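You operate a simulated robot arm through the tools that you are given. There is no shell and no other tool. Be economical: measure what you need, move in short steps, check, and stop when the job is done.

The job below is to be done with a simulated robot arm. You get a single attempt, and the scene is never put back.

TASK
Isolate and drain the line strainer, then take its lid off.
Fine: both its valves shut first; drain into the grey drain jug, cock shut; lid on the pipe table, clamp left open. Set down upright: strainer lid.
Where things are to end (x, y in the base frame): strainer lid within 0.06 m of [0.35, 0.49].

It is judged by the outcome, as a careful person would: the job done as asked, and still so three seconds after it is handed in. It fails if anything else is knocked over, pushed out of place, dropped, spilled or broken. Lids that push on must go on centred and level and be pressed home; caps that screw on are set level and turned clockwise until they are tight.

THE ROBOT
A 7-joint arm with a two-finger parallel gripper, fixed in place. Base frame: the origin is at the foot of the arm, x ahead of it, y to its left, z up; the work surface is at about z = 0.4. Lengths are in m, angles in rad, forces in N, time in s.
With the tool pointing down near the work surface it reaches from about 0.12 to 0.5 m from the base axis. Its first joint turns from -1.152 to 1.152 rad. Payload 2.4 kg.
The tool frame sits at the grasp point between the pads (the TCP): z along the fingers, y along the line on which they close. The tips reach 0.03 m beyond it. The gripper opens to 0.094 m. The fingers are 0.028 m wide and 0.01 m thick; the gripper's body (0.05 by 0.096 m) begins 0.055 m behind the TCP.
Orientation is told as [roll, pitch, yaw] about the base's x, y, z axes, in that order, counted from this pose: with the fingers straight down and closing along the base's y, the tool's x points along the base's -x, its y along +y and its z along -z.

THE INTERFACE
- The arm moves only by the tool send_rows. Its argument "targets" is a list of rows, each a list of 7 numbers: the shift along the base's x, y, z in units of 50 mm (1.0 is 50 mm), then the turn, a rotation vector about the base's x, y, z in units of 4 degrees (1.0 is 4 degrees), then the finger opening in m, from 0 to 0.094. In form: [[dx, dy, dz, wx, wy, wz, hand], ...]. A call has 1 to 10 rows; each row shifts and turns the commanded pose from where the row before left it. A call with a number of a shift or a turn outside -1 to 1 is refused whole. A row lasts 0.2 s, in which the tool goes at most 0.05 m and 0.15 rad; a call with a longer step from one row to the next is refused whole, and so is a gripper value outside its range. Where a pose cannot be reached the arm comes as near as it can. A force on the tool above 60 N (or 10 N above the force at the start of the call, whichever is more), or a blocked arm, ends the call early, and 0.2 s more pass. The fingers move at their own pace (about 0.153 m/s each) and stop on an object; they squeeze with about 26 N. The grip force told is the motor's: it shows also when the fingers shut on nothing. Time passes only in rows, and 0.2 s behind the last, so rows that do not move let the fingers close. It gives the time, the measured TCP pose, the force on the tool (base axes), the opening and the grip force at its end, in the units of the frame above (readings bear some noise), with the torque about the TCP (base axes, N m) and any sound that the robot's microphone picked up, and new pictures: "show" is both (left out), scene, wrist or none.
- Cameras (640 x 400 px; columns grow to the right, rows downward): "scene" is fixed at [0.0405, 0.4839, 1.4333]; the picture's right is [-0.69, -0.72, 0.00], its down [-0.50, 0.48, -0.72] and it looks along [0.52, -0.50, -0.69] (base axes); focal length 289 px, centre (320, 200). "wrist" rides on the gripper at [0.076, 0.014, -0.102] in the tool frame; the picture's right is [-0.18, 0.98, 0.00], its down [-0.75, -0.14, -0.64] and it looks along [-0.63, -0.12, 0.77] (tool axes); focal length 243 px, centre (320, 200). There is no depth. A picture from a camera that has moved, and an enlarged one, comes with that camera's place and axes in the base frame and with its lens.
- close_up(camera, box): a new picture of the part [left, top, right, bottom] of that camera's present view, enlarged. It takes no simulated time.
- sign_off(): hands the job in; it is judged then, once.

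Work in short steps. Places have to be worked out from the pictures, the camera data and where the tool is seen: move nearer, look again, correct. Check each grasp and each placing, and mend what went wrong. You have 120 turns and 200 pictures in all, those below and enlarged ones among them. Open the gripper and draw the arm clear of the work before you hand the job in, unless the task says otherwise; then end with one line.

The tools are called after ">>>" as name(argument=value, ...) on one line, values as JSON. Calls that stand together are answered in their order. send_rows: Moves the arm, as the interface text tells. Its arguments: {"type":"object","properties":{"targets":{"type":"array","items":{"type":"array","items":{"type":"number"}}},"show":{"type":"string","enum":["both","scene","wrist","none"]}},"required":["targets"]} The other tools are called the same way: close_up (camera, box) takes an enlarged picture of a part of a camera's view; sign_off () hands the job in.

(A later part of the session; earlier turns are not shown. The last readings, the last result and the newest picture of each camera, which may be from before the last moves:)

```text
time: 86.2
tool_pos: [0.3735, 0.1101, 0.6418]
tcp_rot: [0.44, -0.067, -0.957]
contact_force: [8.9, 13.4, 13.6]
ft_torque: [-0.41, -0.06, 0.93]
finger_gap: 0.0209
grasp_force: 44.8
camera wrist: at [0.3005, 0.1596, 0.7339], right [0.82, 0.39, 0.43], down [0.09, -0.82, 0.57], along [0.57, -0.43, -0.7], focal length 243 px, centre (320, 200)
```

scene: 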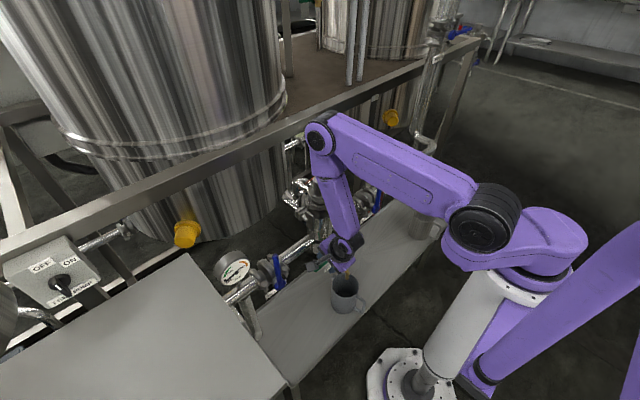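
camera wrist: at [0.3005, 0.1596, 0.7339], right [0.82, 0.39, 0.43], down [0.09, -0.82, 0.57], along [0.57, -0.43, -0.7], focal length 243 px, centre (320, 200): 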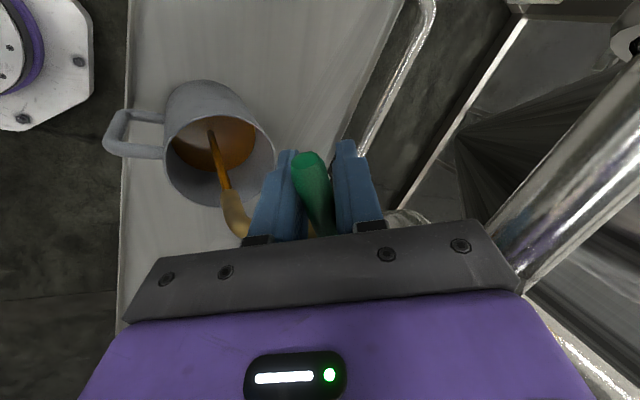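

Filling steadily with room left. Keep waiting.

>>> send_rows(targets=[[0, 0, 0, 0, 0, 0, 0], [0, 0, 0, 0, 0, 0, 0], [0, 0, 0, 0, 0, 0, 0], [0, 0, 0, 0, 0, 0, 0], [0, 0, 0, 0, 0, 0, 0], [0, 0, 0, 0, 0, 0, 0], [0, 0, 0, 0, 0, 0, 0], [0, 0, 0, 0, 0, 0, 0], [0, 0, 0, 0, 0, 0, 0], [0, 0, 0, 0, 0, 0, 0]], show="none")

>>> send_rows(targets=[[0, 0, 0, 0, 0, 0, 0], [0, 0, 0, 0, 0, 0, 0], [0, 0, 0, 0, 0, 0, 0], [0, 0, 0, 0, 0, 0, 0], [0, 0, 0, 0, 0, 0, 0], [0, 0, 0, 0, 0, 0, 0], [0, 0, 0, 0, 0, 0, 0], [0, 0, 0, 0, 0, 0, 0], [0, 0, 0, 0, 0, 0, 0], [0, 0, 0, 0, 0, 0, 0]], show="none")

>>> send_rows(targets=[[0, 0, 0, 0, 0, 0, 0], [0, 0, 0, 0, 0, 0, 0], [0, 0, 0, 0, 0, 0, 0], [0, 0, 0, 0, 0, 0, 0], [0, 0, 0, 0, 0, 0, 0], [0, 0, 0, 0, 0, 0, 0], [0, 0, 0, 0, 0, 0, 0], [0, 0, 0, 0, 0, 0, 0], [0, 0, 0, 0, 0, 0, 0], [0, 0, 0, 0, 0, 0, 0]], show="wrist")

```text
time: 88.5
tool_pos: [0.373, 0.1099, 0.6416]
tcp_rot: [0.438, -0.069, -0.956]
contact_force: [9.7, 13.3, 10.3]
ft_torque: [-0.5, -0.13, 0.95]
finger_gap: 0.0209
grasp_force: 45.3
```

```text
time: 90.7
tool_pos: [0.3725, 0.1106, 0.6417]
tcp_rot: [0.437, -0.067, -0.956]
contact_force: [10.5, 11.0, 9.2]
ft_torque: [-0.51, -0.12, 0.9]
finger_gap: 0.0205
grasp_force: 45.4
```

```text
time: 92.8
tool_pos: [0.3743, 0.1107, 0.6415]
tcp_rot: [0.439, -0.068, -0.956]
contact_force: [10.7, 10.9, 7.6]
ft_torque: [-0.5, -0.14, 0.91]
finger_gap: 0.0207
grasp_force: 45.3
camera wrist: at [0.3006, 0.1595, 0.7339], right [0.82, 0.39, 0.43], down [0.09, -0.82, 0.57], along [0.57, -0.43, -0.7], focal length 243 px, centre (320, 200)
```

wrist: 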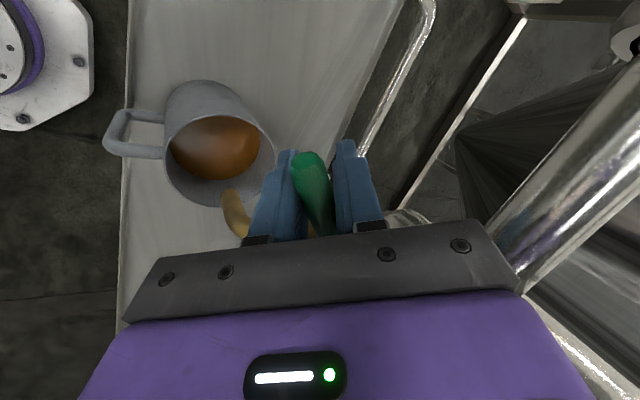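

The stream has stopped and the jug isn't full: drained. Turn the cock back shut along the reverse arc, slightly past to seat it.

>>> send_rows(targets=[[0.081, 0.0546, 0, 0, 0, -1, 0], [0.0846, 0.0488, 0, 0, 0, -1, 0], [0.0878, 0.0428, 0, 0, 0, -1, 0], [0.0906, 0.0366, 0, 0, 0, -1, 0], [0.0929, 0.0302, 0, 0, 0, -1, 0], [0.0948, 0.0236, 0, 0, 0, -1, 0], [0.0963, 0.0169, 0, 0, 0, -1, 0], [0.0972, 0.0102, 0, 0, 0, -1, 0], [0.0976, 0.0034, 0, 0, 0, -1, 0], [0.0976, -0.0034, 0, 0, 0, -1, 0]], show="wrist")

```text
time: 95.0
tool_pos: [0.4167, 0.1224, 0.6405]
tcp_rot: [0.432, -0.07, -1.657]
contact_force: [-11.4, 1.0, 26.5]
ft_torque: [0.19, 0.01, 1.27]
finger_gap: 0.0203
grasp_force: 45.5
camera wrist: at [0.3936, 0.206, 0.7335], right [0.88, -0.23, 0.42], down [-0.46, -0.68, 0.57], along [0.15, -0.7, -0.7], focal length 243 px, centre (320, 200)
```

wrist: 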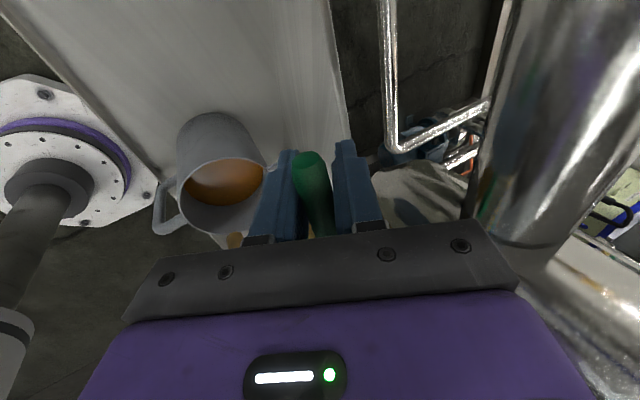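

>>> send_rows(targets=[[0.08, 0, 0, 0, 0, 0, 0], [0.06, 0, 0, 0, 0, 0, 0], [0, 0, 0, 0, 0, 0, 0]], show="none")

```text
time: 95.8
tool_pos: [0.4175, 0.1202, 0.6386]
tcp_rot: [0.417, -0.072, -1.652]
contact_force: [-35.7, 4.5, 6.1]
ft_torque: [-0.69, -0.43, 0.76]
finger_gap: 0.02
grasp_force: 45.6
```

At its closed stop (36 N, no motion). Release and retreat along the tool axis.

>>> send_rows(targets=[[-0.06, 0, 0, 0, 0, 0, 0.044], [0, 0, 0, 0, 0, 0, 0.044], [-0.22, 0, 0.46, 0, 0, 0, 0.044], [-0.22, 0, 0.46, 0, 0, 0, 0.044], [-0.22, 0, 0.46, 0, 0, 0, 0.044], [-0.22, 0, 0.46, 0, 0, 0, 0.044], [-0.22, 0, 0.46, 0, 0, 0, 0.044], [0, 0, 0.7, 0, 0, 0, 0.044], [0, 0, 0.7, 0, 0, 0, 0.05], [0, 0, 0, 0, 0, 0, 0.05]])

```text
time: 98.0
tool_pos: [0.3665, 0.1213, 0.8255]
tcp_rot: [0.436, -0.068, -1.653]
contact_force: [0.3, 0.3, 0.3]
ft_torque: [0.01, 0.0, -0.02]
finger_gap: 0.0501
grasp_force: 0.0
camera wrist: at [0.3438, 0.2057, 0.9183], right [0.87, -0.23, 0.43], down [-0.46, -0.68, 0.57], along [0.16, -0.7, -0.7], focal length 243 px, centre (320, 200)
```

scene: 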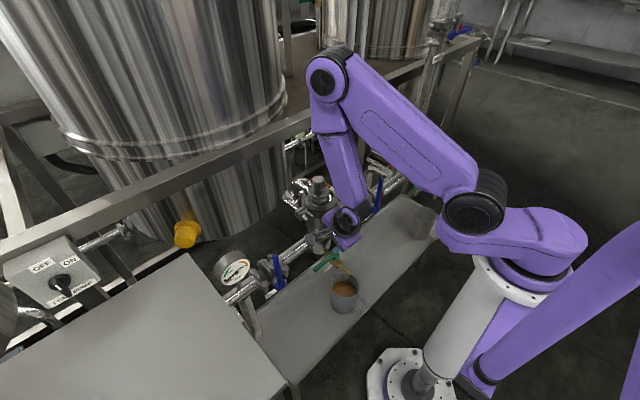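
wrist: 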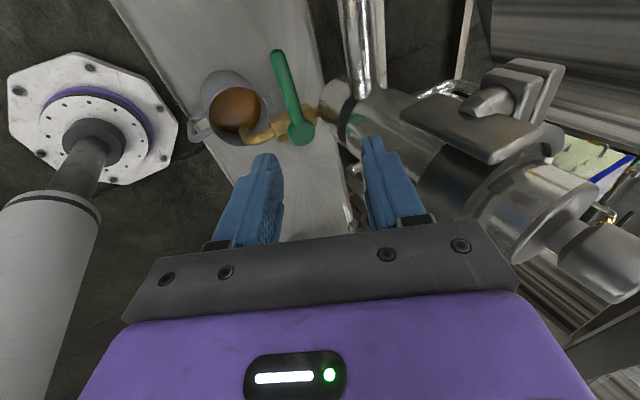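

Cock shut, no drips. Now study the clamp's fastener.

>>> close_up(camera="wrist", box=[380, 40, 640, 260])

>>> close_up(camera="scene", box=[270, 165, 350, 225])

```text
1.82 times, centred on (510, 150) of wrist
camera zoom: at [0.3438, 0.2057, 0.9183], right [0.87, -0.23, 0.43], down [-0.46, -0.68, 0.57], along [0.16, -0.7, -0.7], focal length 441 px, centre (-26, 291)
```

zoom: 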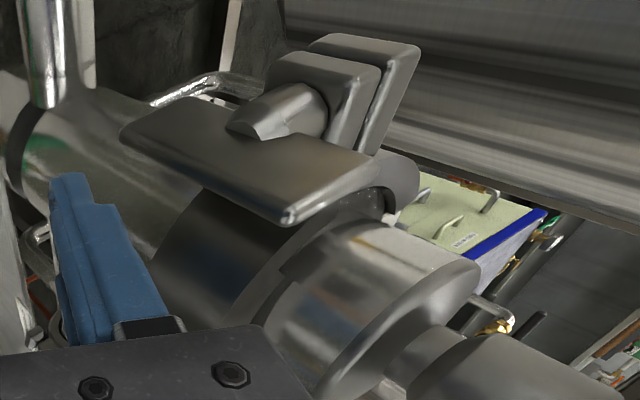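

```text
6.67 times, centred on (310, 195) of scene
camera zoom: at [0.0405, 0.4839, 1.4333], right [-0.69, -0.72, 0.0], down [-0.5, 0.48, -0.72], along [0.52, -0.5, -0.69], focal length 1926 px, centre (387, 233)
```

zoom: 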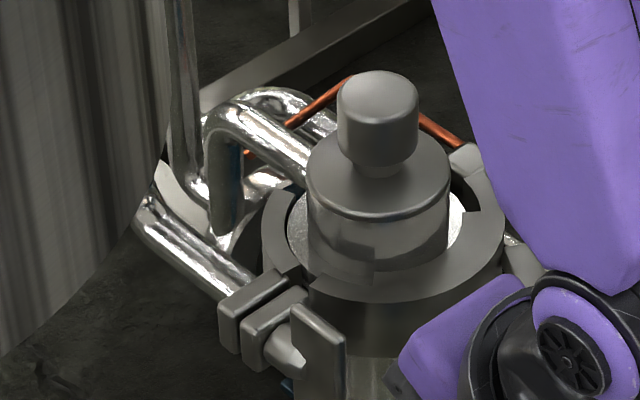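

The clamp: two half rings, hinge on −y, wing nut on the +y side with its axis along x, wing plate at ≈(0.447, 0.128, 0.837) lying in the x-z plane. I'll reorient the tool to point forward with fingers closing along y (yaw 0, ~75° pitch), well clear.

>>> send_rows(targets=[[-0.3, 0.1, 0.5, -0.44, -0.52, 0.9, 0.05], [-0.3, 0.1, 0.5, -0.47, -0.52, 0.88, 0.05], [0, 0.1, 0.5, -0.5, -0.52, 0.866, 0.05], [0, 0.1, 0.5, -0.53, -0.52, 0.85, 0.05], [0, 0, 0.5, -0.566, -0.52, 0.824, 0.05], [0, 0, 0, -0.596, -0.52, 0.803, 0.05], [0, 0, 0, -0.625, -0.52, 0.78, 0.05], [0, 0, 0, -0.653, -0.52, 0.757, 0.05], [0, 0, 0, -0.682, -0.52, 0.731, 0.05], [0, 0, 0, -0.707, -0.52, 0.707, 0.05]], show="none")

>>> send_rows(targets=[[0, 0, 0, -0.73, -0.52, 0.68, 0.05], [0, 0, 0, -0.755, -0.52, 0.656, 0.05], [0, 0, 0, -0.78, -0.52, 0.625, 0.05], [0, 0, 0, -0.803, -0.52, 0.596, 0.05], [0, 0, 0, -0.824, -0.52, 0.566, 0.05], [0, 0, 0, -0.844, -0.52, 0.536, 0.05], [0, 0, 0, -0.863, -0.52, 0.505, 0.05], [0, 0, 0, -0.881, -0.52, 0.473, 0.05], [0, 0, 0, -0.899, -0.52, 0.438, 0.05], [0, 0, 0, -0.9135, -0.52, 0.4067, 0.05]], show="scene")

```text
time: 100.2
tool_pos: [0.4063, 0.1603, 0.9358]
tcp_rot: [0.719, -0.523, -1.154]
contact_force: [-1.3, -0.1, 0.5]
ft_torque: [0.0, 0.02, 0.0]
finger_gap: 0.0498
grasp_force: 0.1
out of reach, approached as far as the arm can: row 2, 3, 4, 5, 6, 7, 8, 9, 10
```

```text
time: 102.5
tool_pos: [0.4134, 0.1605, 0.9324]
tcp_rot: [0.581, -1.196, -0.644]
contact_force: [0.3, 1.4, -0.5]
ft_torque: [-0.02, 0.01, 0.01]
finger_gap: 0.0502
grasp_force: 0.0
out of reach, approached as far as the arm can: row 1, 3
```

scene: 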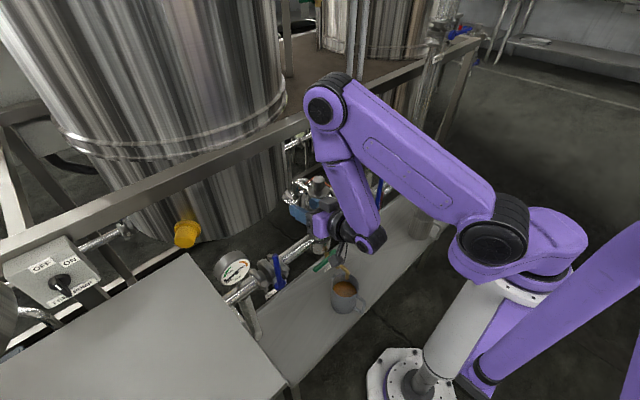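

>>> send_rows(targets=[[-0.2, 0.1, 0, -0.927, -0.52, 0.3746, 0.05], [-0.2, 0.1, 0, -0.94, -0.52, 0.342, 0.05], [-0.2, 0, 0, -0.951, -0.52, 0.309, 0.05], [-0.2, 0, 0, -0.961, -0.52, 0.2756, 0.05], [-0.2, 0, 0, 0, 0, 0, 0.05], [0, 0, 0, 0, 0, 0, 0.05]])

```text
time: 103.8
tool_pos: [0.4007, 0.1444, 0.9309]
tcp_rot: [-0.325, -1.396, 0.329]
contact_force: [0.2, -0.3, -0.3]
ft_torque: [-0.02, -0.01, 0.02]
finger_gap: 0.05
grasp_force: 0.0
out of reach, approached as far as the arm can: row 1, 2, 3, 4, 5
camera wrist: at [0.287, 0.1541, 0.8711], right [0.02, 0.99, 0.13], down [-0.51, -0.1, 0.86], along [0.86, -0.08, 0.5], focal length 243 px, centre (320, 200)
```

scene: 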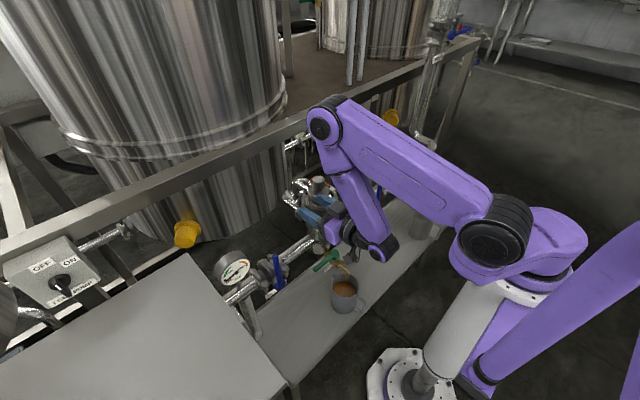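
wrist: 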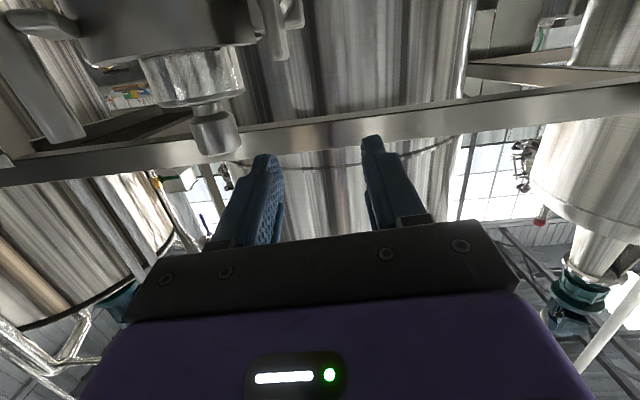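

Good view: the wing nut is up ahead. Lower to its height while trying to pull back slightly, then look.

>>> send_rows(targets=[[-0.2, 0, -0.4, 0, 0, 0, 0.05], [0, 0, -0.4, 0, 0, 0, 0.05], [0, 0, -0.4, 0, 0, 0, 0.05], [0, 0, -0.3, 0, 0, 0, 0.05], [0, 0, 0, 0, 0, 0, 0.05]], show="wrist")

```text
time: 105.0
tool_pos: [0.4125, 0.1446, 0.8628]
tcp_rot: [-0.32, -1.396, 0.328]
contact_force: [-0.6, -0.2, -1.1]
ft_torque: [0.03, 0.01, -0.01]
finger_gap: 0.0502
grasp_force: 0.1
out of reach, approached as far as the arm can: row 1, 2
camera wrist: at [0.2985, 0.1536, 0.8029], right [0.02, 0.99, 0.13], down [-0.51, -0.1, 0.86], along [0.86, -0.08, 0.5], focal length 243 px, centre (320, 200)
```

wrist: 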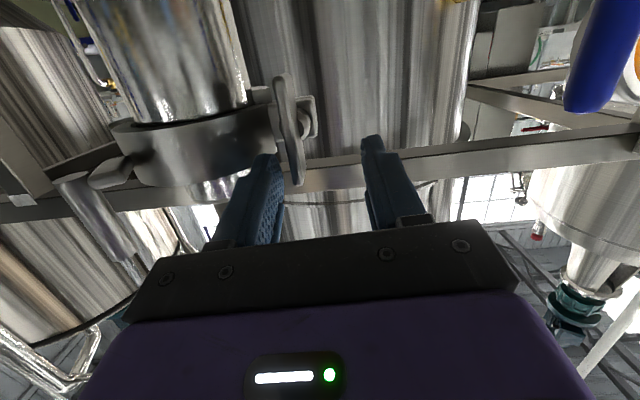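

Wing plate spans z 0.81–0.87 at y≈0.129. Narrow the fingers, centre on it, and advance gently.

>>> send_rows(targets=[[-0.1, -0.28, -0.42, 0, 0, 0, 0.03], [0, 0, 0, 0, 0, 0, 0.03], [0.2, 0, 0, 0, 0, 0, 0.03], [0.1, 0, 0, 0, 0, 0, 0.03], [0, 0, 0, 0, 0, 0, 0.03]], show="wrist")

```text
time: 106.2
tool_pos: [0.4298, 0.1323, 0.8406]
tcp_rot: [-0.319, -1.399, 0.327]
contact_force: [-4.4, 3.6, -1.3]
ft_torque: [0.1, 0.07, -0.02]
finger_gap: 0.0279
grasp_force: 0.0
out of reach, approached as far as the arm can: row 1
camera wrist: at [0.3154, 0.1416, 0.7802], right [0.02, 0.99, 0.13], down [-0.51, -0.1, 0.86], along [0.86, -0.08, 0.5], focal length 243 px, centre (320, 200)
```

wrist: 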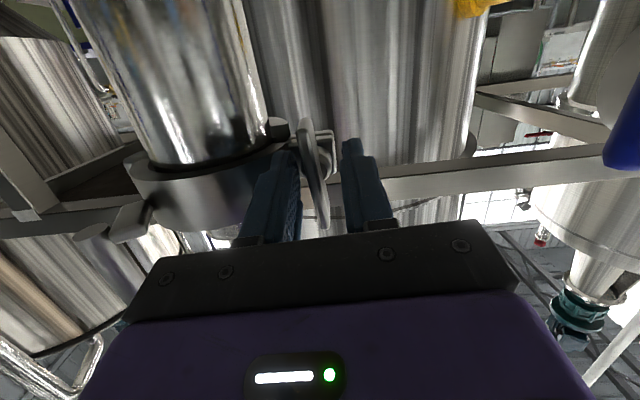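

Plate is between the pads. Close on it and test a loosening turn (counter-clockwise seen from the robot, −x).

>>> send_rows(targets=[[-0.06, 0, 0, 0, 0, 0, 0.0], [0, 0, 0, 0, 0, 0, 0], [0, 0, 0, 0, 0, 0, 0], [0, 0, 0, -1, 0, 0, 0], [0, 0, 0, -1, 0, 0, 0], [0, 0, 0, -1, 0, 0, 0], [0, 0, 0, -1, 0, 0, 0], [0, 0, 0, 0, 0, 0, 0]], show="wrist")

```text
time: 108.0
tool_pos: [0.4266, 0.1311, 0.842]
tcp_rot: [-1.133, -1.198, 1.11]
contact_force: [18.6, -20.1, 0.9]
ft_torque: [-0.03, -0.84, -0.17]
finger_gap: 0.0175
grasp_force: 45.0
camera wrist: at [0.313, 0.1229, 0.7808], right [0.02, 0.99, -0.15], down [-0.51, 0.14, 0.85], along [0.86, 0.06, 0.51], focal length 243 px, centre (320, 200)
```

wrist: 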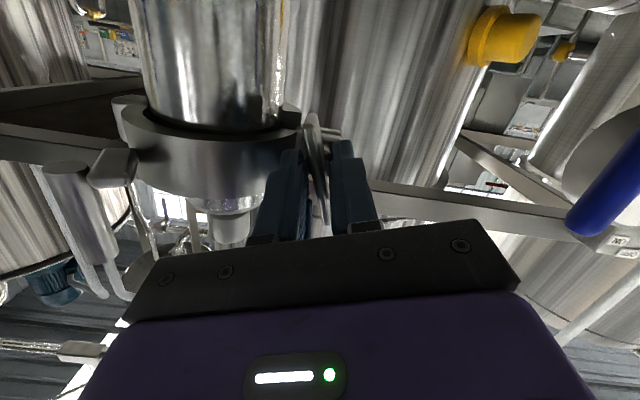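

The wing turned with the tool with little resistance. Continue turning the same way.

>>> send_rows(targets=[[0, 0, 0, -1, 0, 0, 0], [0, 0, 0, -1, 0, 0, 0], [0, 0, 0, -1, 0, 0, 0], [0, 0, 0, -1, 0, 0, 0], [0, 0, 0, -1, 0, 0, 0], [0, 0, 0, -1, 0, 0, 0], [0, 0, 0, -1, 0, 0, 0], [0, 0, 0, -1, 0, 0, 0], [0, 0, 0, -1, 0, 0, 0], [0, 0, 0, 0, 0, 0, 0]], show="wrist")

```text
time: 110.2
tool_pos: [0.4249, 0.1307, 0.8407]
tcp_rot: [-1.447, -0.59, 1.368]
contact_force: [-0.8, -18.6, -3.5]
ft_torque: [0.1, 0.14, -1.19]
finger_gap: 0.0171
grasp_force: 45.0
camera wrist: at [0.3111, 0.0891, 0.7957], right [0.02, 0.71, -0.71], down [-0.51, 0.62, 0.6], along [0.86, 0.34, 0.37], focal length 243 px, centre (320, 200)
```

wrist: 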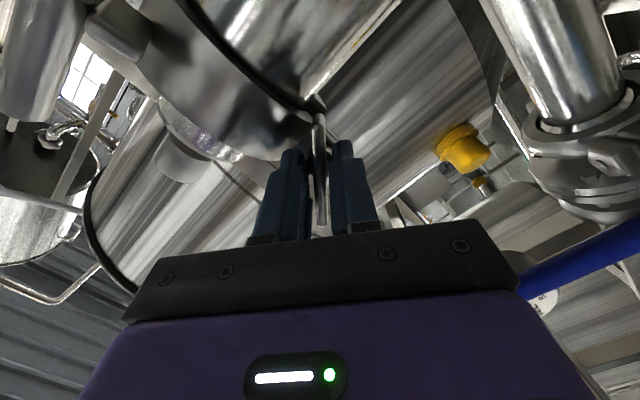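

Still following. Continue another ~36°.

>>> send_rows(targets=[[0, 0, 0, -1, 0, 0, 0], [0, 0, 0, -1, 0, 0, 0], [0, 0, 0, -1, 0, 0, 0], [0, 0, 0, -1, 0, 0, 0], [0, 0, 0, -1, 0, 0, 0], [0, 0, 0, -1, 0, 0, 0], [0, 0, 0, -1, 0, 0, 0], [0, 0, 0, -1, 0, 0, 0], [0, 0, 0, -1, 0, 0, 0], [0, 0, 0, 0, 0, 0, 0]])

```text
time: 112.5
tool_pos: [0.4323, 0.1365, 0.8401]
tcp_rot: [-1.55, 0.027, 1.403]
contact_force: [-28.6, -12.0, -10.2]
ft_torque: [0.06, 0.42, -0.56]
finger_gap: 0.0173
grasp_force: 44.6
out of reach, approached as far as the arm can: row 8, 9
camera wrist: at [0.3178, 0.0757, 0.8289], right [0.01, 0.16, -0.99], down [-0.5, 0.85, 0.13], along [0.86, 0.5, 0.09], focal length 243 px, centre (320, 200)
```

scene: 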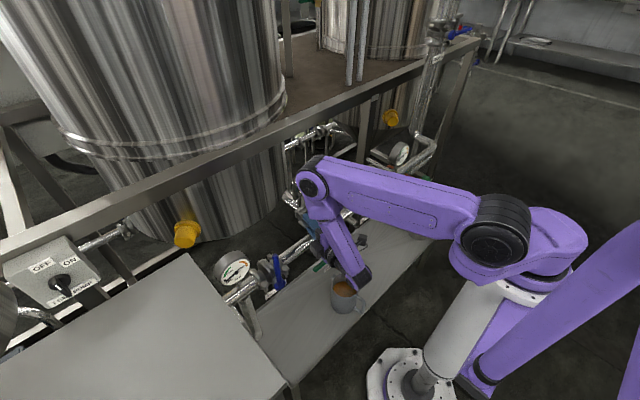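
wrist: 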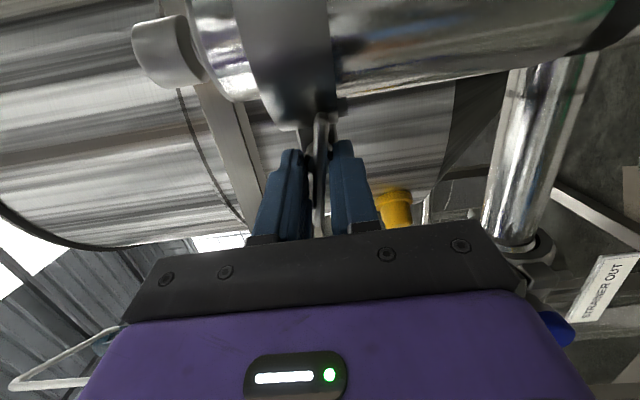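

About 85° turned, at the arm's limit. Release and back off to see the state.

>>> send_rows(targets=[[0, 0, 0, 0, 0, 0, 0.04], [0, 0, 0, 0, 0, 0, 0.04], [-0.3, 0.1, 0, 1, 0, 0, 0.04], [-0.3, 0.1, 0, 1, 0, 0, 0.04], [-0.3, 0, 0, 1, 0, 0, 0.04], [0, 0, 0, 1, 0, 0, 0.04], [0, 0, 0, 1, 0, 0, 0.04]])

>>> close_up(camera="scene", box=[270, 165, 350, 225])

```text
time: 113.3
tool_pos: [0.4258, 0.1288, 0.8395]
tcp_rot: [-1.549, -0.052, 1.362]
contact_force: [-2.8, 6.8, -1.4]
ft_torque: [-0.18, 0.05, 0.13]
finger_gap: 0.0393
grasp_force: 0.1
out of reach, approached as far as the arm can: row 3
stopped in row 4: the force on the tool passed its limit at 97 N (the readings are from after the stop); the commanded pose is now the measured one
camera wrist: at [0.3097, 0.0741, 0.823], right [0.03, 0.23, -0.97], down [-0.47, 0.86, 0.19], along [0.88, 0.45, 0.13], focal length 243 px, centre (320, 200)
```

scene: 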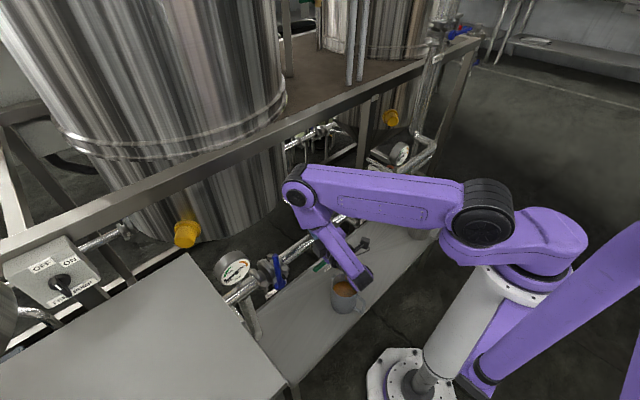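
wrist: 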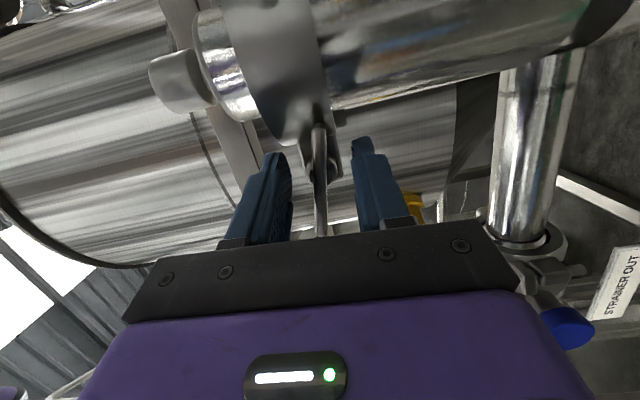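

```text
6.67 times, centred on (310, 195) of scene
camera zoom: at [0.0405, 0.4841, 1.4332], right [-0.69, -0.72, 0.0], down [-0.5, 0.48, -0.72], along [0.52, -0.5, -0.69], focal length 1926 px, centre (387, 233)
```

zoom: 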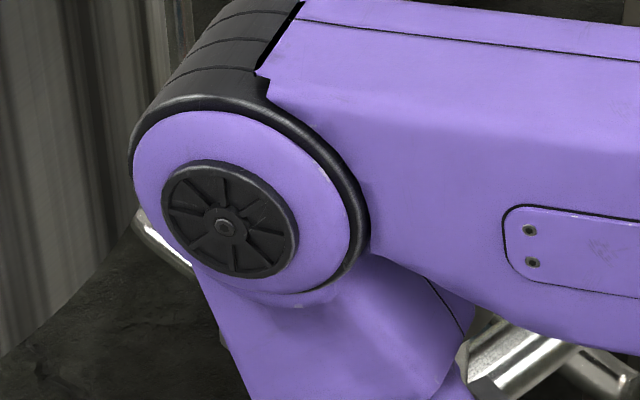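

The straight pull-back is beyond reach and pressed on the ring. I'll slide off sideways instead (+y), with fingers above/below the now-horizontal wing.

>>> send_rows(targets=[[0, 0.2, 0.0, 0, 0, 0.5, 0.05], [0, 0.3, 0, 0, 0, 0.5, 0.05], [0, 0.4, 0, 0, 0, 0.5, 0.05], [0, 0.5, 0, 0, 0, 0.5, 0.05], [-0.2, 0.5, 0, 0, 0, 0, 0.05], [0, 0, 0, 0, 0, 0, 0.05]])

```text
time: 114.7
tool_pos: [0.4161, 0.2214, 0.8388]
tcp_rot: [-1.55, -0.047, 1.496]
contact_force: [0.5, -0.2, 0.1]
ft_torque: [0.01, 0.01, -0.02]
finger_gap: 0.0501
grasp_force: 0.1
camera wrist: at [0.3075, 0.1524, 0.822], right [-0.01, 0.23, -0.97], down [-0.58, 0.79, 0.19], along [0.81, 0.57, 0.13], focal length 243 px, centre (320, 200)
```

scene: 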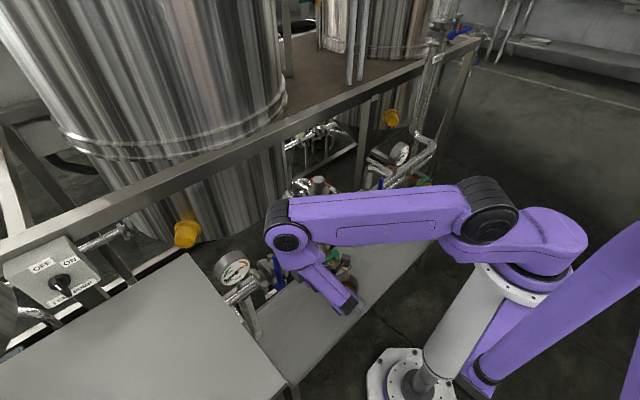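
wrist: 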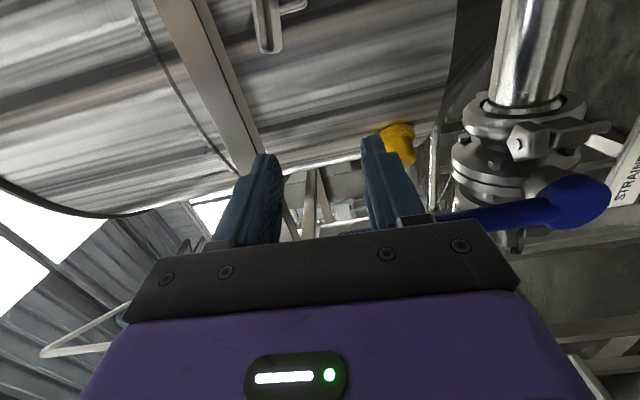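

Free. Look at the wing/clamp from here.

>>> close_up(camera="scene", box=[280, 165, 360, 225])

>>> close_up(camera="wrist", box=[200, 0, 340, 90])

```text
6.67 times, centred on (320, 195) of scene
camera zoom: at [0.0405, 0.4839, 1.4333], right [-0.69, -0.72, 0.0], down [-0.5, 0.48, -0.72], along [0.52, -0.5, -0.69], focal length 1926 px, centre (320, 233)
```

zoom: 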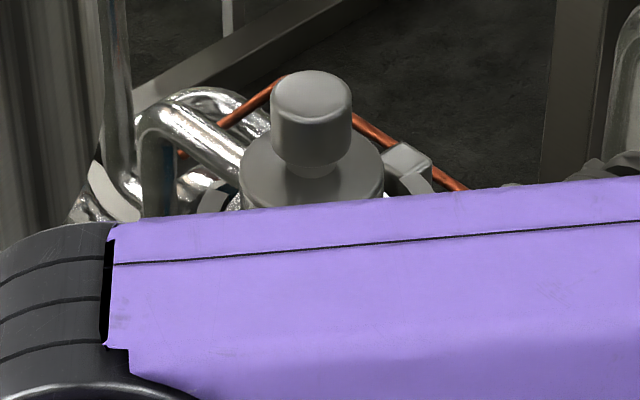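

```text
4.44 times, centred on (270, 45) of wrist
camera zoom: at [0.3075, 0.1524, 0.822], right [-0.01, 0.23, -0.97], down [-0.58, 0.79, 0.19], along [0.81, 0.57, 0.13], focal length 1078 px, centre (542, 889)
```

zoom: 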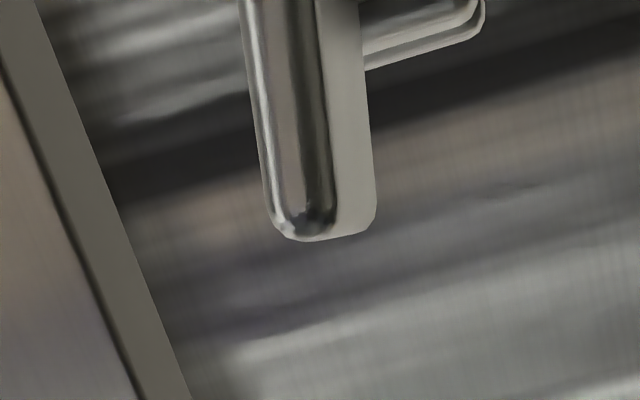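

Wing is now horizontal. Roll the wrist back at this clear spot, and get the elbow out of the way for a look.

>>> send_rows(targets=[[0, 0, 0.2, 1, 0, 0, 0.05], [0, 0, 0.2, 1, 0, 0, 0.05], [0, 0, 0.2, 1, 0, 0, 0.05], [0, 0, 0.2, 1, 0, 0, 0.05], [0, 0, 0, 1, 0, 0, 0.05], [0, 0, 0, 1, 0, 0, 0.05], [0, 0, 0, 1, 0, 0, 0.05], [0, 0, 0, 1, 0, 0, 0.05], [0, 0, 0, 1, 0, 0, 0.05], [0, 0, 0, 1, 0, 0, 0.05]], show="none")

>>> send_rows(targets=[[0, 0, 0.2, 1, 0, 0, 0.05], [0, 0, 0.2, 1, 0, 0, 0.05], [0, 0, 0.2, 1, 0, 0, 0.05], [0, 0, 0.2, 1, 0, 0, 0.05], [0, 0, 0, 1, 0.5, 0, 0.05], [0, 0, 0, 1, 0.5, 0, 0.05], [0, 0, 0, 1, 1, 0, 0.05], [0, 0, 0, 1, 1, 0, 0.05], [0, 0, 0, 1, 1, 0, 0.05], [0, 0, 0, 0.5, 1, 0, 0.05]])

```text
time: 116.9
tool_pos: [0.415, 0.221, 0.8802]
tcp_rot: [-1.484, -0.748, 1.471]
contact_force: [-0.9, 0.9, 0.3]
ft_torque: [0.0, 0.01, 0.01]
finger_gap: 0.0501
grasp_force: 0.0
```

```text
time: 119.1
tool_pos: [0.4166, 0.2215, 0.9209]
tcp_rot: [-0.306, -1.129, 0.402]
contact_force: [0.9, 0.2, -0.6]
ft_torque: [-0.01, 0.03, 0.06]
finger_gap: 0.05
grasp_force: 0.2
camera wrist: at [0.2908, 0.2154, 0.8899], right [-0.05, 1.0, 0.04], down [-0.27, -0.05, 0.96], along [0.96, 0.03, 0.27], focal length 243 px, centre (320, 200)
```

scene: 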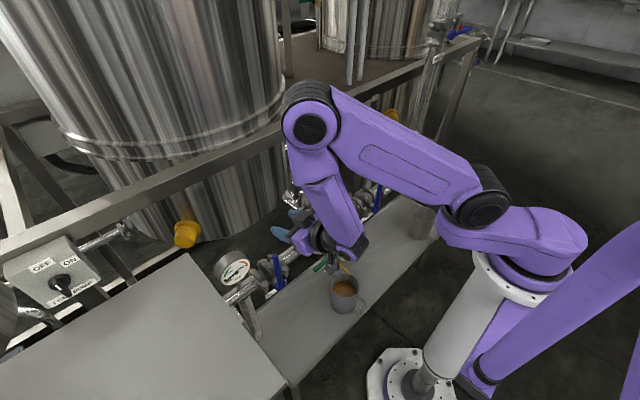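
wrist: 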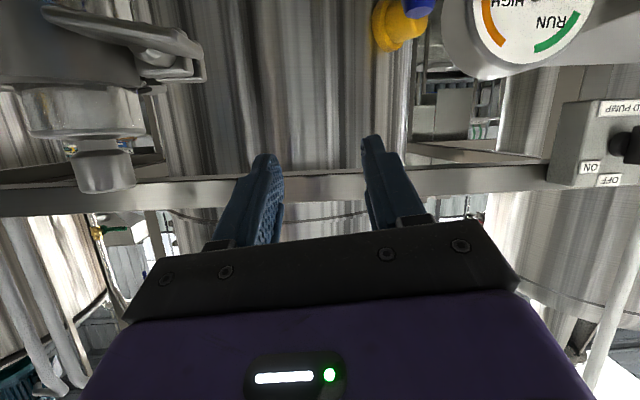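

>>> close_up(camera="wrist", box=[0, 0, 220, 120])

```text
2.91 times, centred on (110, 60) of wrist
camera zoom: at [0.2908, 0.2154, 0.8899], right [-0.05, 1.0, 0.04], down [-0.27, -0.05, 0.96], along [0.96, 0.03, 0.27], focal length 706 px, centre (931, 607)
```

zoom: 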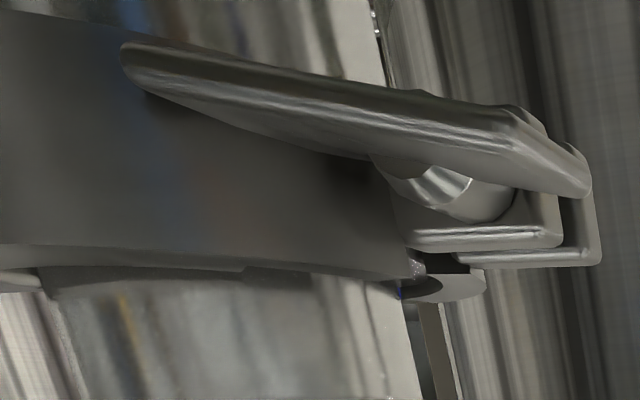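

Wing turned ~75° but the clamp still sits closed. I'll keep unscrewing by cranking: closed fingers pointing forward push the wing's +y end down and around. First pose above it.

>>> send_rows(targets=[[-0.1, -0.2, 0, 0, -1, 0, 0], [-0.1, -0.3, 0, 0, -1, 0, 0], [-0.1, -0.3, 0, 0, -1, 0, 0], [-0.1, -0.3, -0.1, 0, 0, 0, 0], [0, -0.3, -0.3, 0, 0, 0, 0], [0, 0, 0, 0, 0, 0, 0]], show="wrist")

```text
time: 120.5
tool_pos: [0.3961, 0.1505, 0.8987]
tcp_rot: [-0.632, -1.311, 0.708]
contact_force: [0.3, -1.0, 0.1]
ft_torque: [-0.02, 0.0, 0.01]
finger_gap: 0.0
grasp_force: 25.4
camera wrist: at [0.2801, 0.1449, 0.8432], right [-0.05, 1.0, 0.03], down [-0.47, -0.05, 0.88], along [0.88, 0.03, 0.47], focal length 243 px, centre (320, 200)
```

wrist: 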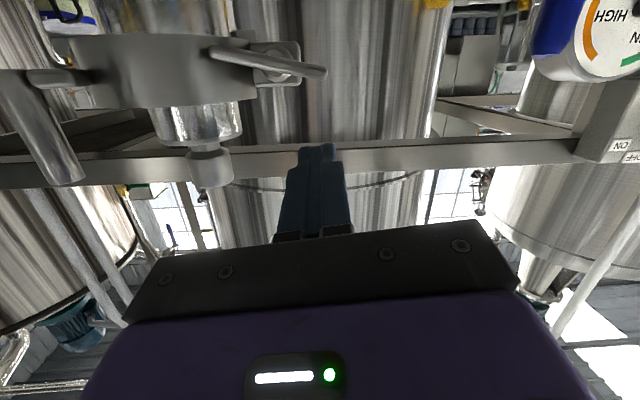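

Axis ≈(y 0.1255, z 0.842). Move to the start above the +y end and crank down and around.

>>> send_rows(targets=[[0, -0.09, -0.45, 0, 0, 0, 0], [0.41, 0, 0, 0, 0, 0, 0], [0, 0, -0.24, 0, 0, 0, 0], [0, 0.124, -0.168, 0, 0, 0, 0], [0, 0.062, -0.198, 0, 0, 0, 0], [0, -0.012, -0.208, 0, 0, 0, 0], [0, -0.08, -0.192, 0, 0, 0, 0], [0, 0, 0, 0, 0, 0, 0]], show="wrist")

```text
time: 121.7
tool_pos: [0.4197, 0.1554, 0.8578]
tcp_rot: [-0.73, -1.337, 0.8]
contact_force: [-0.1, 0.4, 7.1]
ft_torque: [-0.04, -0.18, 0.01]
finger_gap: 0.0002
grasp_force: 25.9
stopped in row 6: the force on the tool passed its limit at 69 N (the readings are from after the stop); the commanded pose is now the measured one
camera wrist: at [0.3055, 0.1502, 0.7978], right [-0.05, 1.0, 0.03], down [-0.5, -0.05, 0.87], along [0.87, 0.03, 0.5], focal length 243 px, centre (320, 200)
```

wrist: 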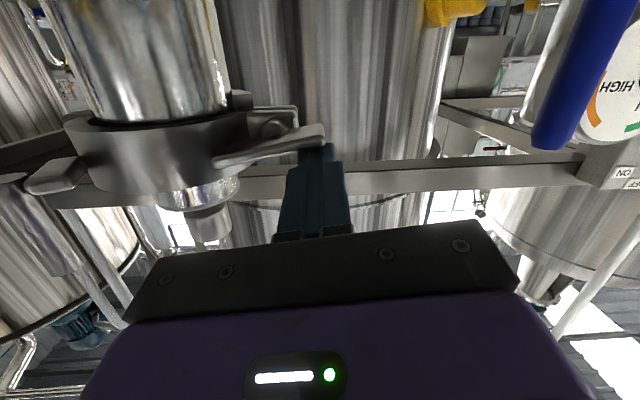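

Hard stop felt (69 N) with the wing ~100° round: it's a quarter-turn fastener, now released. Next open the clamp by its vertical handle post at ≈(0.412, 0.016), z 0.835–0.885. Retreat up and bring the tool back to pointing down.

>>> send_rows(targets=[[0, 0, 0.4, 0, 0, 0, 0], [0, 0.1, 0.8, 0, 1, 0, 0.03], [0, 0, 0.8, 0, 1, 0, 0.03], [0, 0, 0.8, 0, 1, 0, 0.03], [0, 0, 0.4, 0, 1, 0, 0.03], [-0.2, 0, 0, 0, 1, 0, 0.03], [-0.2, 0, 0, 0, 1, 0, 0.03], [-0.2, 0, 0, 0, 1, 0, 0.03], [-0.2, 0, 0, 0, 1, 0, 0.03], [0, 0, 0, 0, 1, 0, 0.03]], show="none")

>>> send_rows(targets=[[-0.2, -0.2, 0, 0, 1, 0, 0.04], [-0.2, -0.2, 0, 0, 1, 0, 0.04], [0, -0.2, 0, 0, 1, 0, 0.04], [0, -0.2, 0, 0, 1, 0, 0.04], [0, -0.2, 0, 0, 1, 0, 0.04], [0, -0.2, 0, 0, 1, 0, 0.04], [0, -0.2, 0, 0, 1, 0, 0.04], [0, -0.2, 0, 0, 1, 0, 0.04], [0, -0.2, 0, 0, 1, 0, 0.04], [0, -0.2, 0, 0, 1, 0, 0.04]])

```text
time: 123.9
tool_pos: [0.3799, 0.1599, 1.0167]
tcp_rot: [-0.108, -0.761, 0.231]
contact_force: [-0.7, -0.3, -0.5]
ft_torque: [0.01, 0.05, 0.0]
finger_gap: 0.0298
grasp_force: 0.1
```

```text
time: 126.1
tool_pos: [0.3588, 0.0912, 1.0152]
tcp_rot: [0.005, -0.283, 0.172]
contact_force: [-0.2, -0.1, -0.7]
ft_torque: [-0.03, 0.03, 0.0]
finger_gap: 0.0401
grasp_force: 0.0
out of reach, approached as far as the arm can: row 8, 9, 10
camera wrist: at [0.2562, 0.085, 1.0925], right [0.0, 1.0, 0.05], down [0.56, -0.05, 0.83], along [0.83, 0.03, -0.56], focal length 243 px, centre (320, 200)
```

scene: 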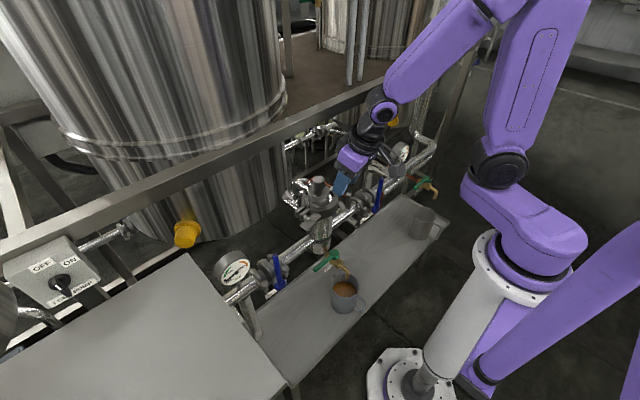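
wrist: 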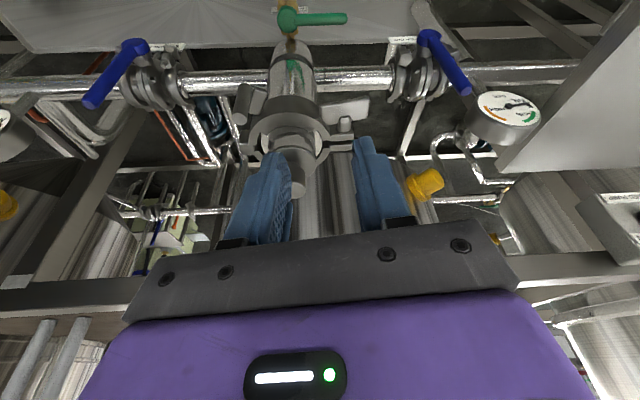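

The arm is back in its good branch. Level the tool, go above the handle post and look.

>>> send_rows(targets=[[0.2, -0.3, 0, 0, 1, -0.6, 0.05], [0.2, -0.3, 0, 0, 1, -0.6, 0.05], [0.2, -0.3, 0, 0, 1, -0.6, 0.05], [0.2, -0.3, 0, 0, 1, -0.6, 0.05], [0.2, -0.3, -0.4, 0, 0, 0, 0.05], [0, 0, -0.4, 0, 0, 0, 0.05], [0, 0, 0, 0, 0, 0, 0.05]], show="wrist")

```text
time: 127.7
tool_pos: [0.3656, 0.0742, 0.9741]
tcp_rot: [0.009, -0.251, 0.149]
contact_force: [0.3, 0.5, 0.4]
ft_torque: [0.02, -0.02, 0.01]
finger_gap: 0.0502
grasp_force: 0.1
out of reach, approached as far as the arm can: row 1, 2, 3, 4
camera wrist: at [0.2658, 0.0715, 1.0528], right [0.03, 1.0, 0.05], down [0.59, -0.06, 0.81], along [0.81, 0.01, -0.59], focal length 243 px, centre (320, 200)
```

wrist: 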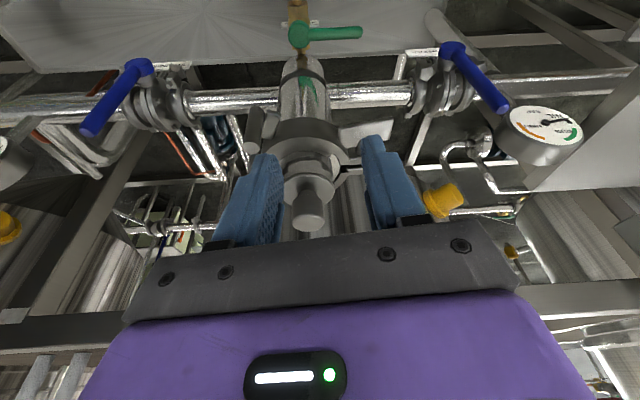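

A joint limit still binds. Rise toward the starting pose region and straighten there.

>>> send_rows(targets=[[0, 0.3, 0.6, 0, 0, 0, 0.05], [0, 0.3, 0.6, 0, 0, 0, 0.05], [0.3, 0, 0.6, 0, 0.5, 0, 0.05], [0.3, 0, 0.4, 0, 0.5, 0, 0.05], [0.3, 0, 0, 0, 1, 0, 0.05], [0.3, 0, 0, 0, 1, 0, 0.05], [0, 0, 0, 0, 1, -0.5, 0.05], [0, 0, 0, 0, 0.5, -0.5, 0.05], [0, 0, 0, 0, 0, -1, 0.05], [0, 0, 0, 0, 0, 0, 0.05]], show="none")

```text
time: 129.9
tool_pos: [0.3455, 0.1115, 1.0174]
tcp_rot: [0.007, -0.222, 0.045]
contact_force: [0.8, -0.2, 0.1]
ft_torque: [-0.03, 0.06, 0.02]
finger_gap: 0.0499
grasp_force: 0.1
out of reach, approached as far as the arm can: row 2, 3, 4, 5, 6, 7, 9
```

>>> send_rows(targets=[[0, 0.6, 0, 0, 0, -1, 0.05], [0, 0.6, 0, 0, 0, -1, 0.05], [0, 0.6, 0, 0, 0, -1, 0.05], [0, 0, 0.3, 0, 0, -1, 0.05], [0, 0, 0.3, 0, 0, -1, 0.05], [0, 0, 0.3, 0, 0, -1, 0.05], [0, 0, 0, 0, 0, 0, 0.05]], show="scene")

```text
time: 131.5
tool_pos: [0.3448, 0.2018, 1.062]
tcp_rot: [0.01, -0.218, -0.375]
contact_force: [-0.1, 0.4, 1.0]
ft_torque: [-0.01, -0.02, 0.01]
finger_gap: 0.0498
grasp_force: 0.1
```

scene: 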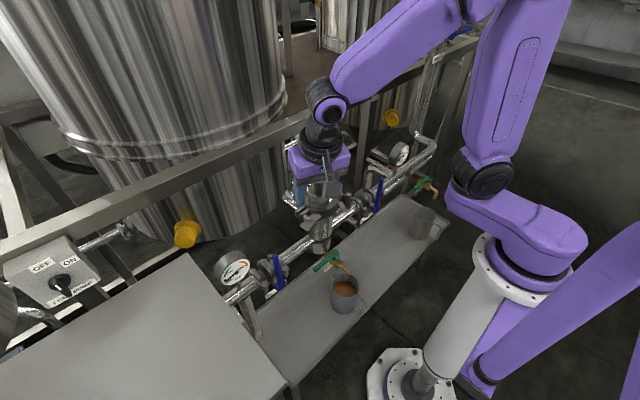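

Unblocked; negative yaw helps. Straighten pitch and yaw to about −60°, then move toward the post.

>>> send_rows(targets=[[0, 0, 0, 0.37, 0.93, 0, 0.05], [0, 0, 0, 0.37, 0.93, 0, 0.05], [0, 0, 0, 0.37, 0.93, 0, 0.05], [0, -0.3, 0, 0, 0, -1, 0.05], [0, -0.3, 0, 0, 0, -1, 0.05], [0, -0.3, 0, 0, 0, -1, 0.05], [0, -0.3, 0, 0, 0, -1, 0.05], [0, -0.3, -0.3, 0, 0, -1, 0.05], [0, -0.3, -0.3, 0, 0, -1, 0.05], [0, -0.3, -0.3, 0, 0, -1, 0.05]], show="none")

>>> send_rows(targets=[[0.2, -0.3, -0.2, 0, 0, -1, 0.05], [0.2, -0.3, -0.2, 0, 0, -1, 0.05], [0.3, -0.3, 0, 0, 0, -1, 0.05], [0.3, -0.3, 0, 0, 0, 0, 0.05], [0.3, -0.2, 0, 0, 0, 0, 0.05], [0, 0, 0, 0, 0, 0, 0.05]], show="wrist")

```text
time: 133.7
tool_pos: [0.3441, 0.0961, 1.0193]
tcp_rot: [0.012, -0.217, -0.865]
contact_force: [0.1, -0.2, 0.2]
ft_torque: [0.02, -0.02, 0.0]
finger_gap: 0.05
grasp_force: 0.1
out of reach, approached as far as the arm can: row 1, 2, 3
```

```text
time: 135.1
tool_pos: [0.41, 0.0253, 0.9991]
tcp_rot: [0.011, -0.219, -1.073]
contact_force: [0.7, 0.8, 0.7]
ft_torque: [-0.01, 0.01, -0.01]
finger_gap: 0.0499
grasp_force: 0.0
camera wrist: at [0.3753, 0.1158, 1.0809], right [0.95, 0.31, 0.05], down [0.16, -0.6, 0.79], along [0.28, -0.74, -0.61], focal length 243 px, centre (320, 200)
```

wrist: 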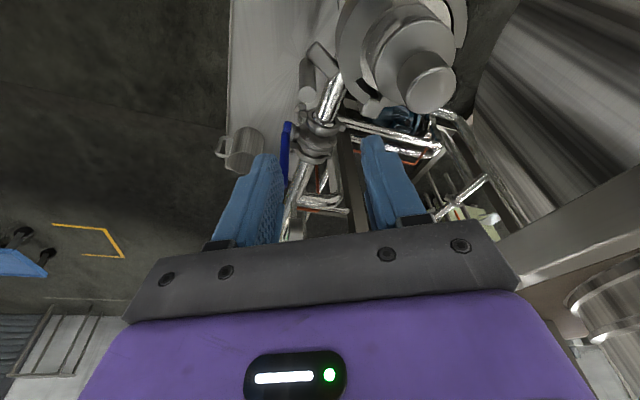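

Handle post top located at ≈(0.408, 0.016, 0.885). Narrow the fingers and approach along the tool axis so the pads straddle its top part.

>>> send_rows(targets=[[-0.126, 0.04, -0.6, 0, 0, 0, 0.034], [0, 0, -0.6, 0, 0, 0, 0.034], [0, 0, 0, 0, 0, 0, 0.034]], show="wrist")

```text
time: 135.9
tool_pos: [0.4031, 0.0285, 0.9389]
tcp_rot: [0.009, -0.219, -1.07]
contact_force: [0.7, 0.4, 0.4]
ft_torque: [-0.01, -0.04, 0.02]
finger_gap: 0.0343
grasp_force: 0.0
camera wrist: at [0.3678, 0.1179, 1.0218], right [0.95, 0.31, 0.05], down [0.16, -0.6, 0.79], along [0.28, -0.74, -0.61], focal length 243 px, centre (320, 200)
```

wrist: 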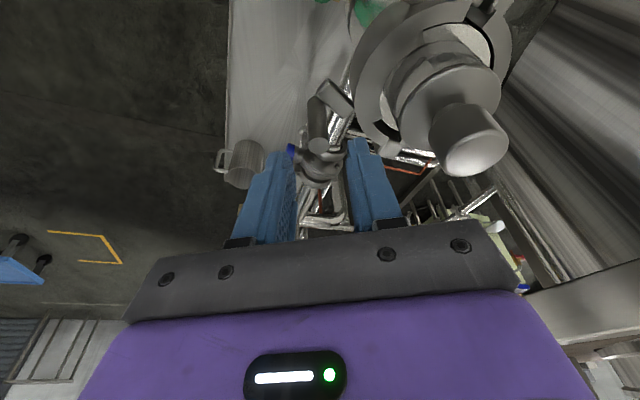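

>>> send_rows(targets=[[0.06, -0.16, -0.6, 0, 0, 0, 0.034], [0.06, -0.16, -0.58, 0, 0, 0, 0.034], [0, 0, 0, 0, 0, 0, 0.034]], show="wrist")

```text
time: 136.7
tool_pos: [0.4078, 0.0111, 0.88]
tcp_rot: [0.012, -0.218, -1.073]
contact_force: [-0.6, 0.7, -0.8]
ft_torque: [0.0, -0.01, -0.01]
finger_gap: 0.034
grasp_force: 0.1
camera wrist: at [0.3744, 0.1015, 0.9627], right [0.95, 0.31, 0.05], down [0.16, -0.6, 0.79], along [0.28, -0.74, -0.61], focal length 243 px, centre (320, 200)
```

wrist: 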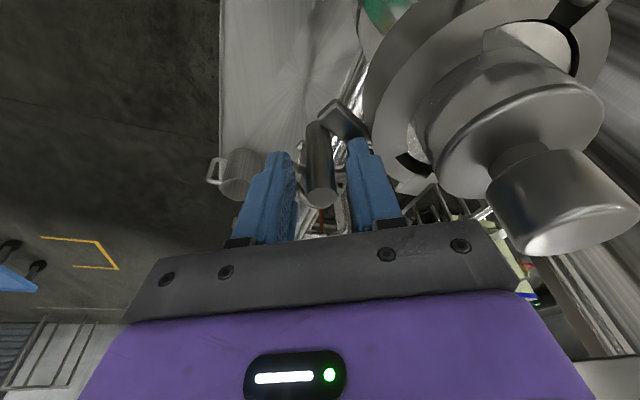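

Post is between the pads. Close on it and test swinging the half-ring (post moves −y about the hinge).

>>> send_rows(targets=[[0, 0, 0, 0, 0, 0, 0], [0, 0, 0, 0, 0, 0, 0], [-0.02, -0.24, 0, 0, 0, 0, 0], [0.02, -0.24, 0, 0, 0, 0, 0], [0, 0, 0, 0, 0, 0, 0]], show="wrist")

```text
time: 137.9
tool_pos: [0.4097, -0.0136, 0.8789]
tcp_rot: [0.007, -0.218, -1.072]
contact_force: [-10.2, 0.1, 15.6]
ft_torque: [-1.04, 0.85, 0.12]
finger_gap: 0.0148
grasp_force: 44.7
camera wrist: at [0.3741, 0.0771, 0.962], right [0.95, 0.31, 0.05], down [0.15, -0.59, 0.79], along [0.28, -0.74, -0.61], focal length 243 px, centre (320, 200)
```

wrist: 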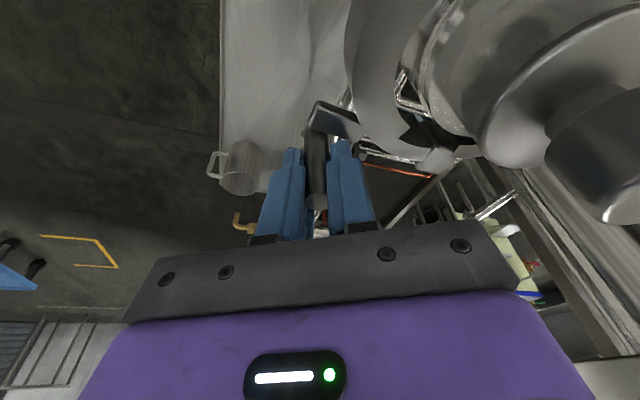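

The half-ring swings open. Continue the arc.

>>> send_rows(targets=[[0.062, -0.234, 0, 0, 0, 0, 0], [0.104, -0.222, 0, 0, 0, 0, 0], [0.14, -0.2, 0, 0, 0, 0, 0], [0.172, -0.172, 0, 0, 0, 0, 0], [0.2, -0.14, 0, 0, 0, 0, 0], [0, 0, 0, 0, 0, 0, 0]])

```text
time: 139.3
tool_pos: [0.44, -0.0622, 0.878]
tcp_rot: [0.001, -0.218, -1.076]
contact_force: [-14.9, -19.7, -9.4]
ft_torque: [0.08, 0.71, 0.14]
finger_gap: 0.015
grasp_force: 45.2
camera wrist: at [0.4069, 0.0279, 0.9607], right [0.95, 0.31, 0.04], down [0.16, -0.59, 0.79], along [0.27, -0.74, -0.61], focal length 243 px, centre (320, 200)
```

scene: 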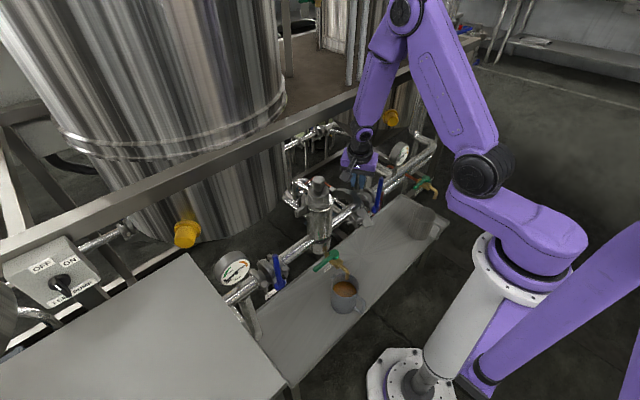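
wrist: 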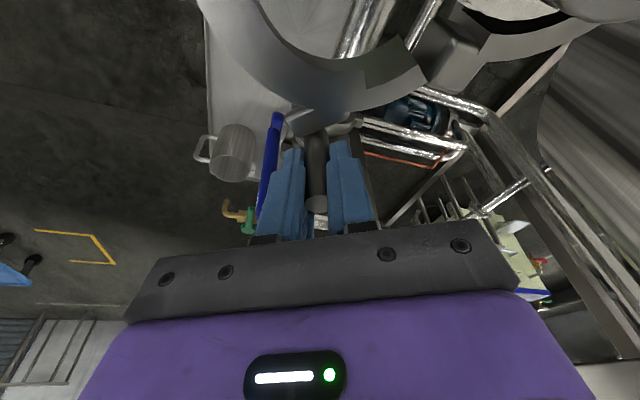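

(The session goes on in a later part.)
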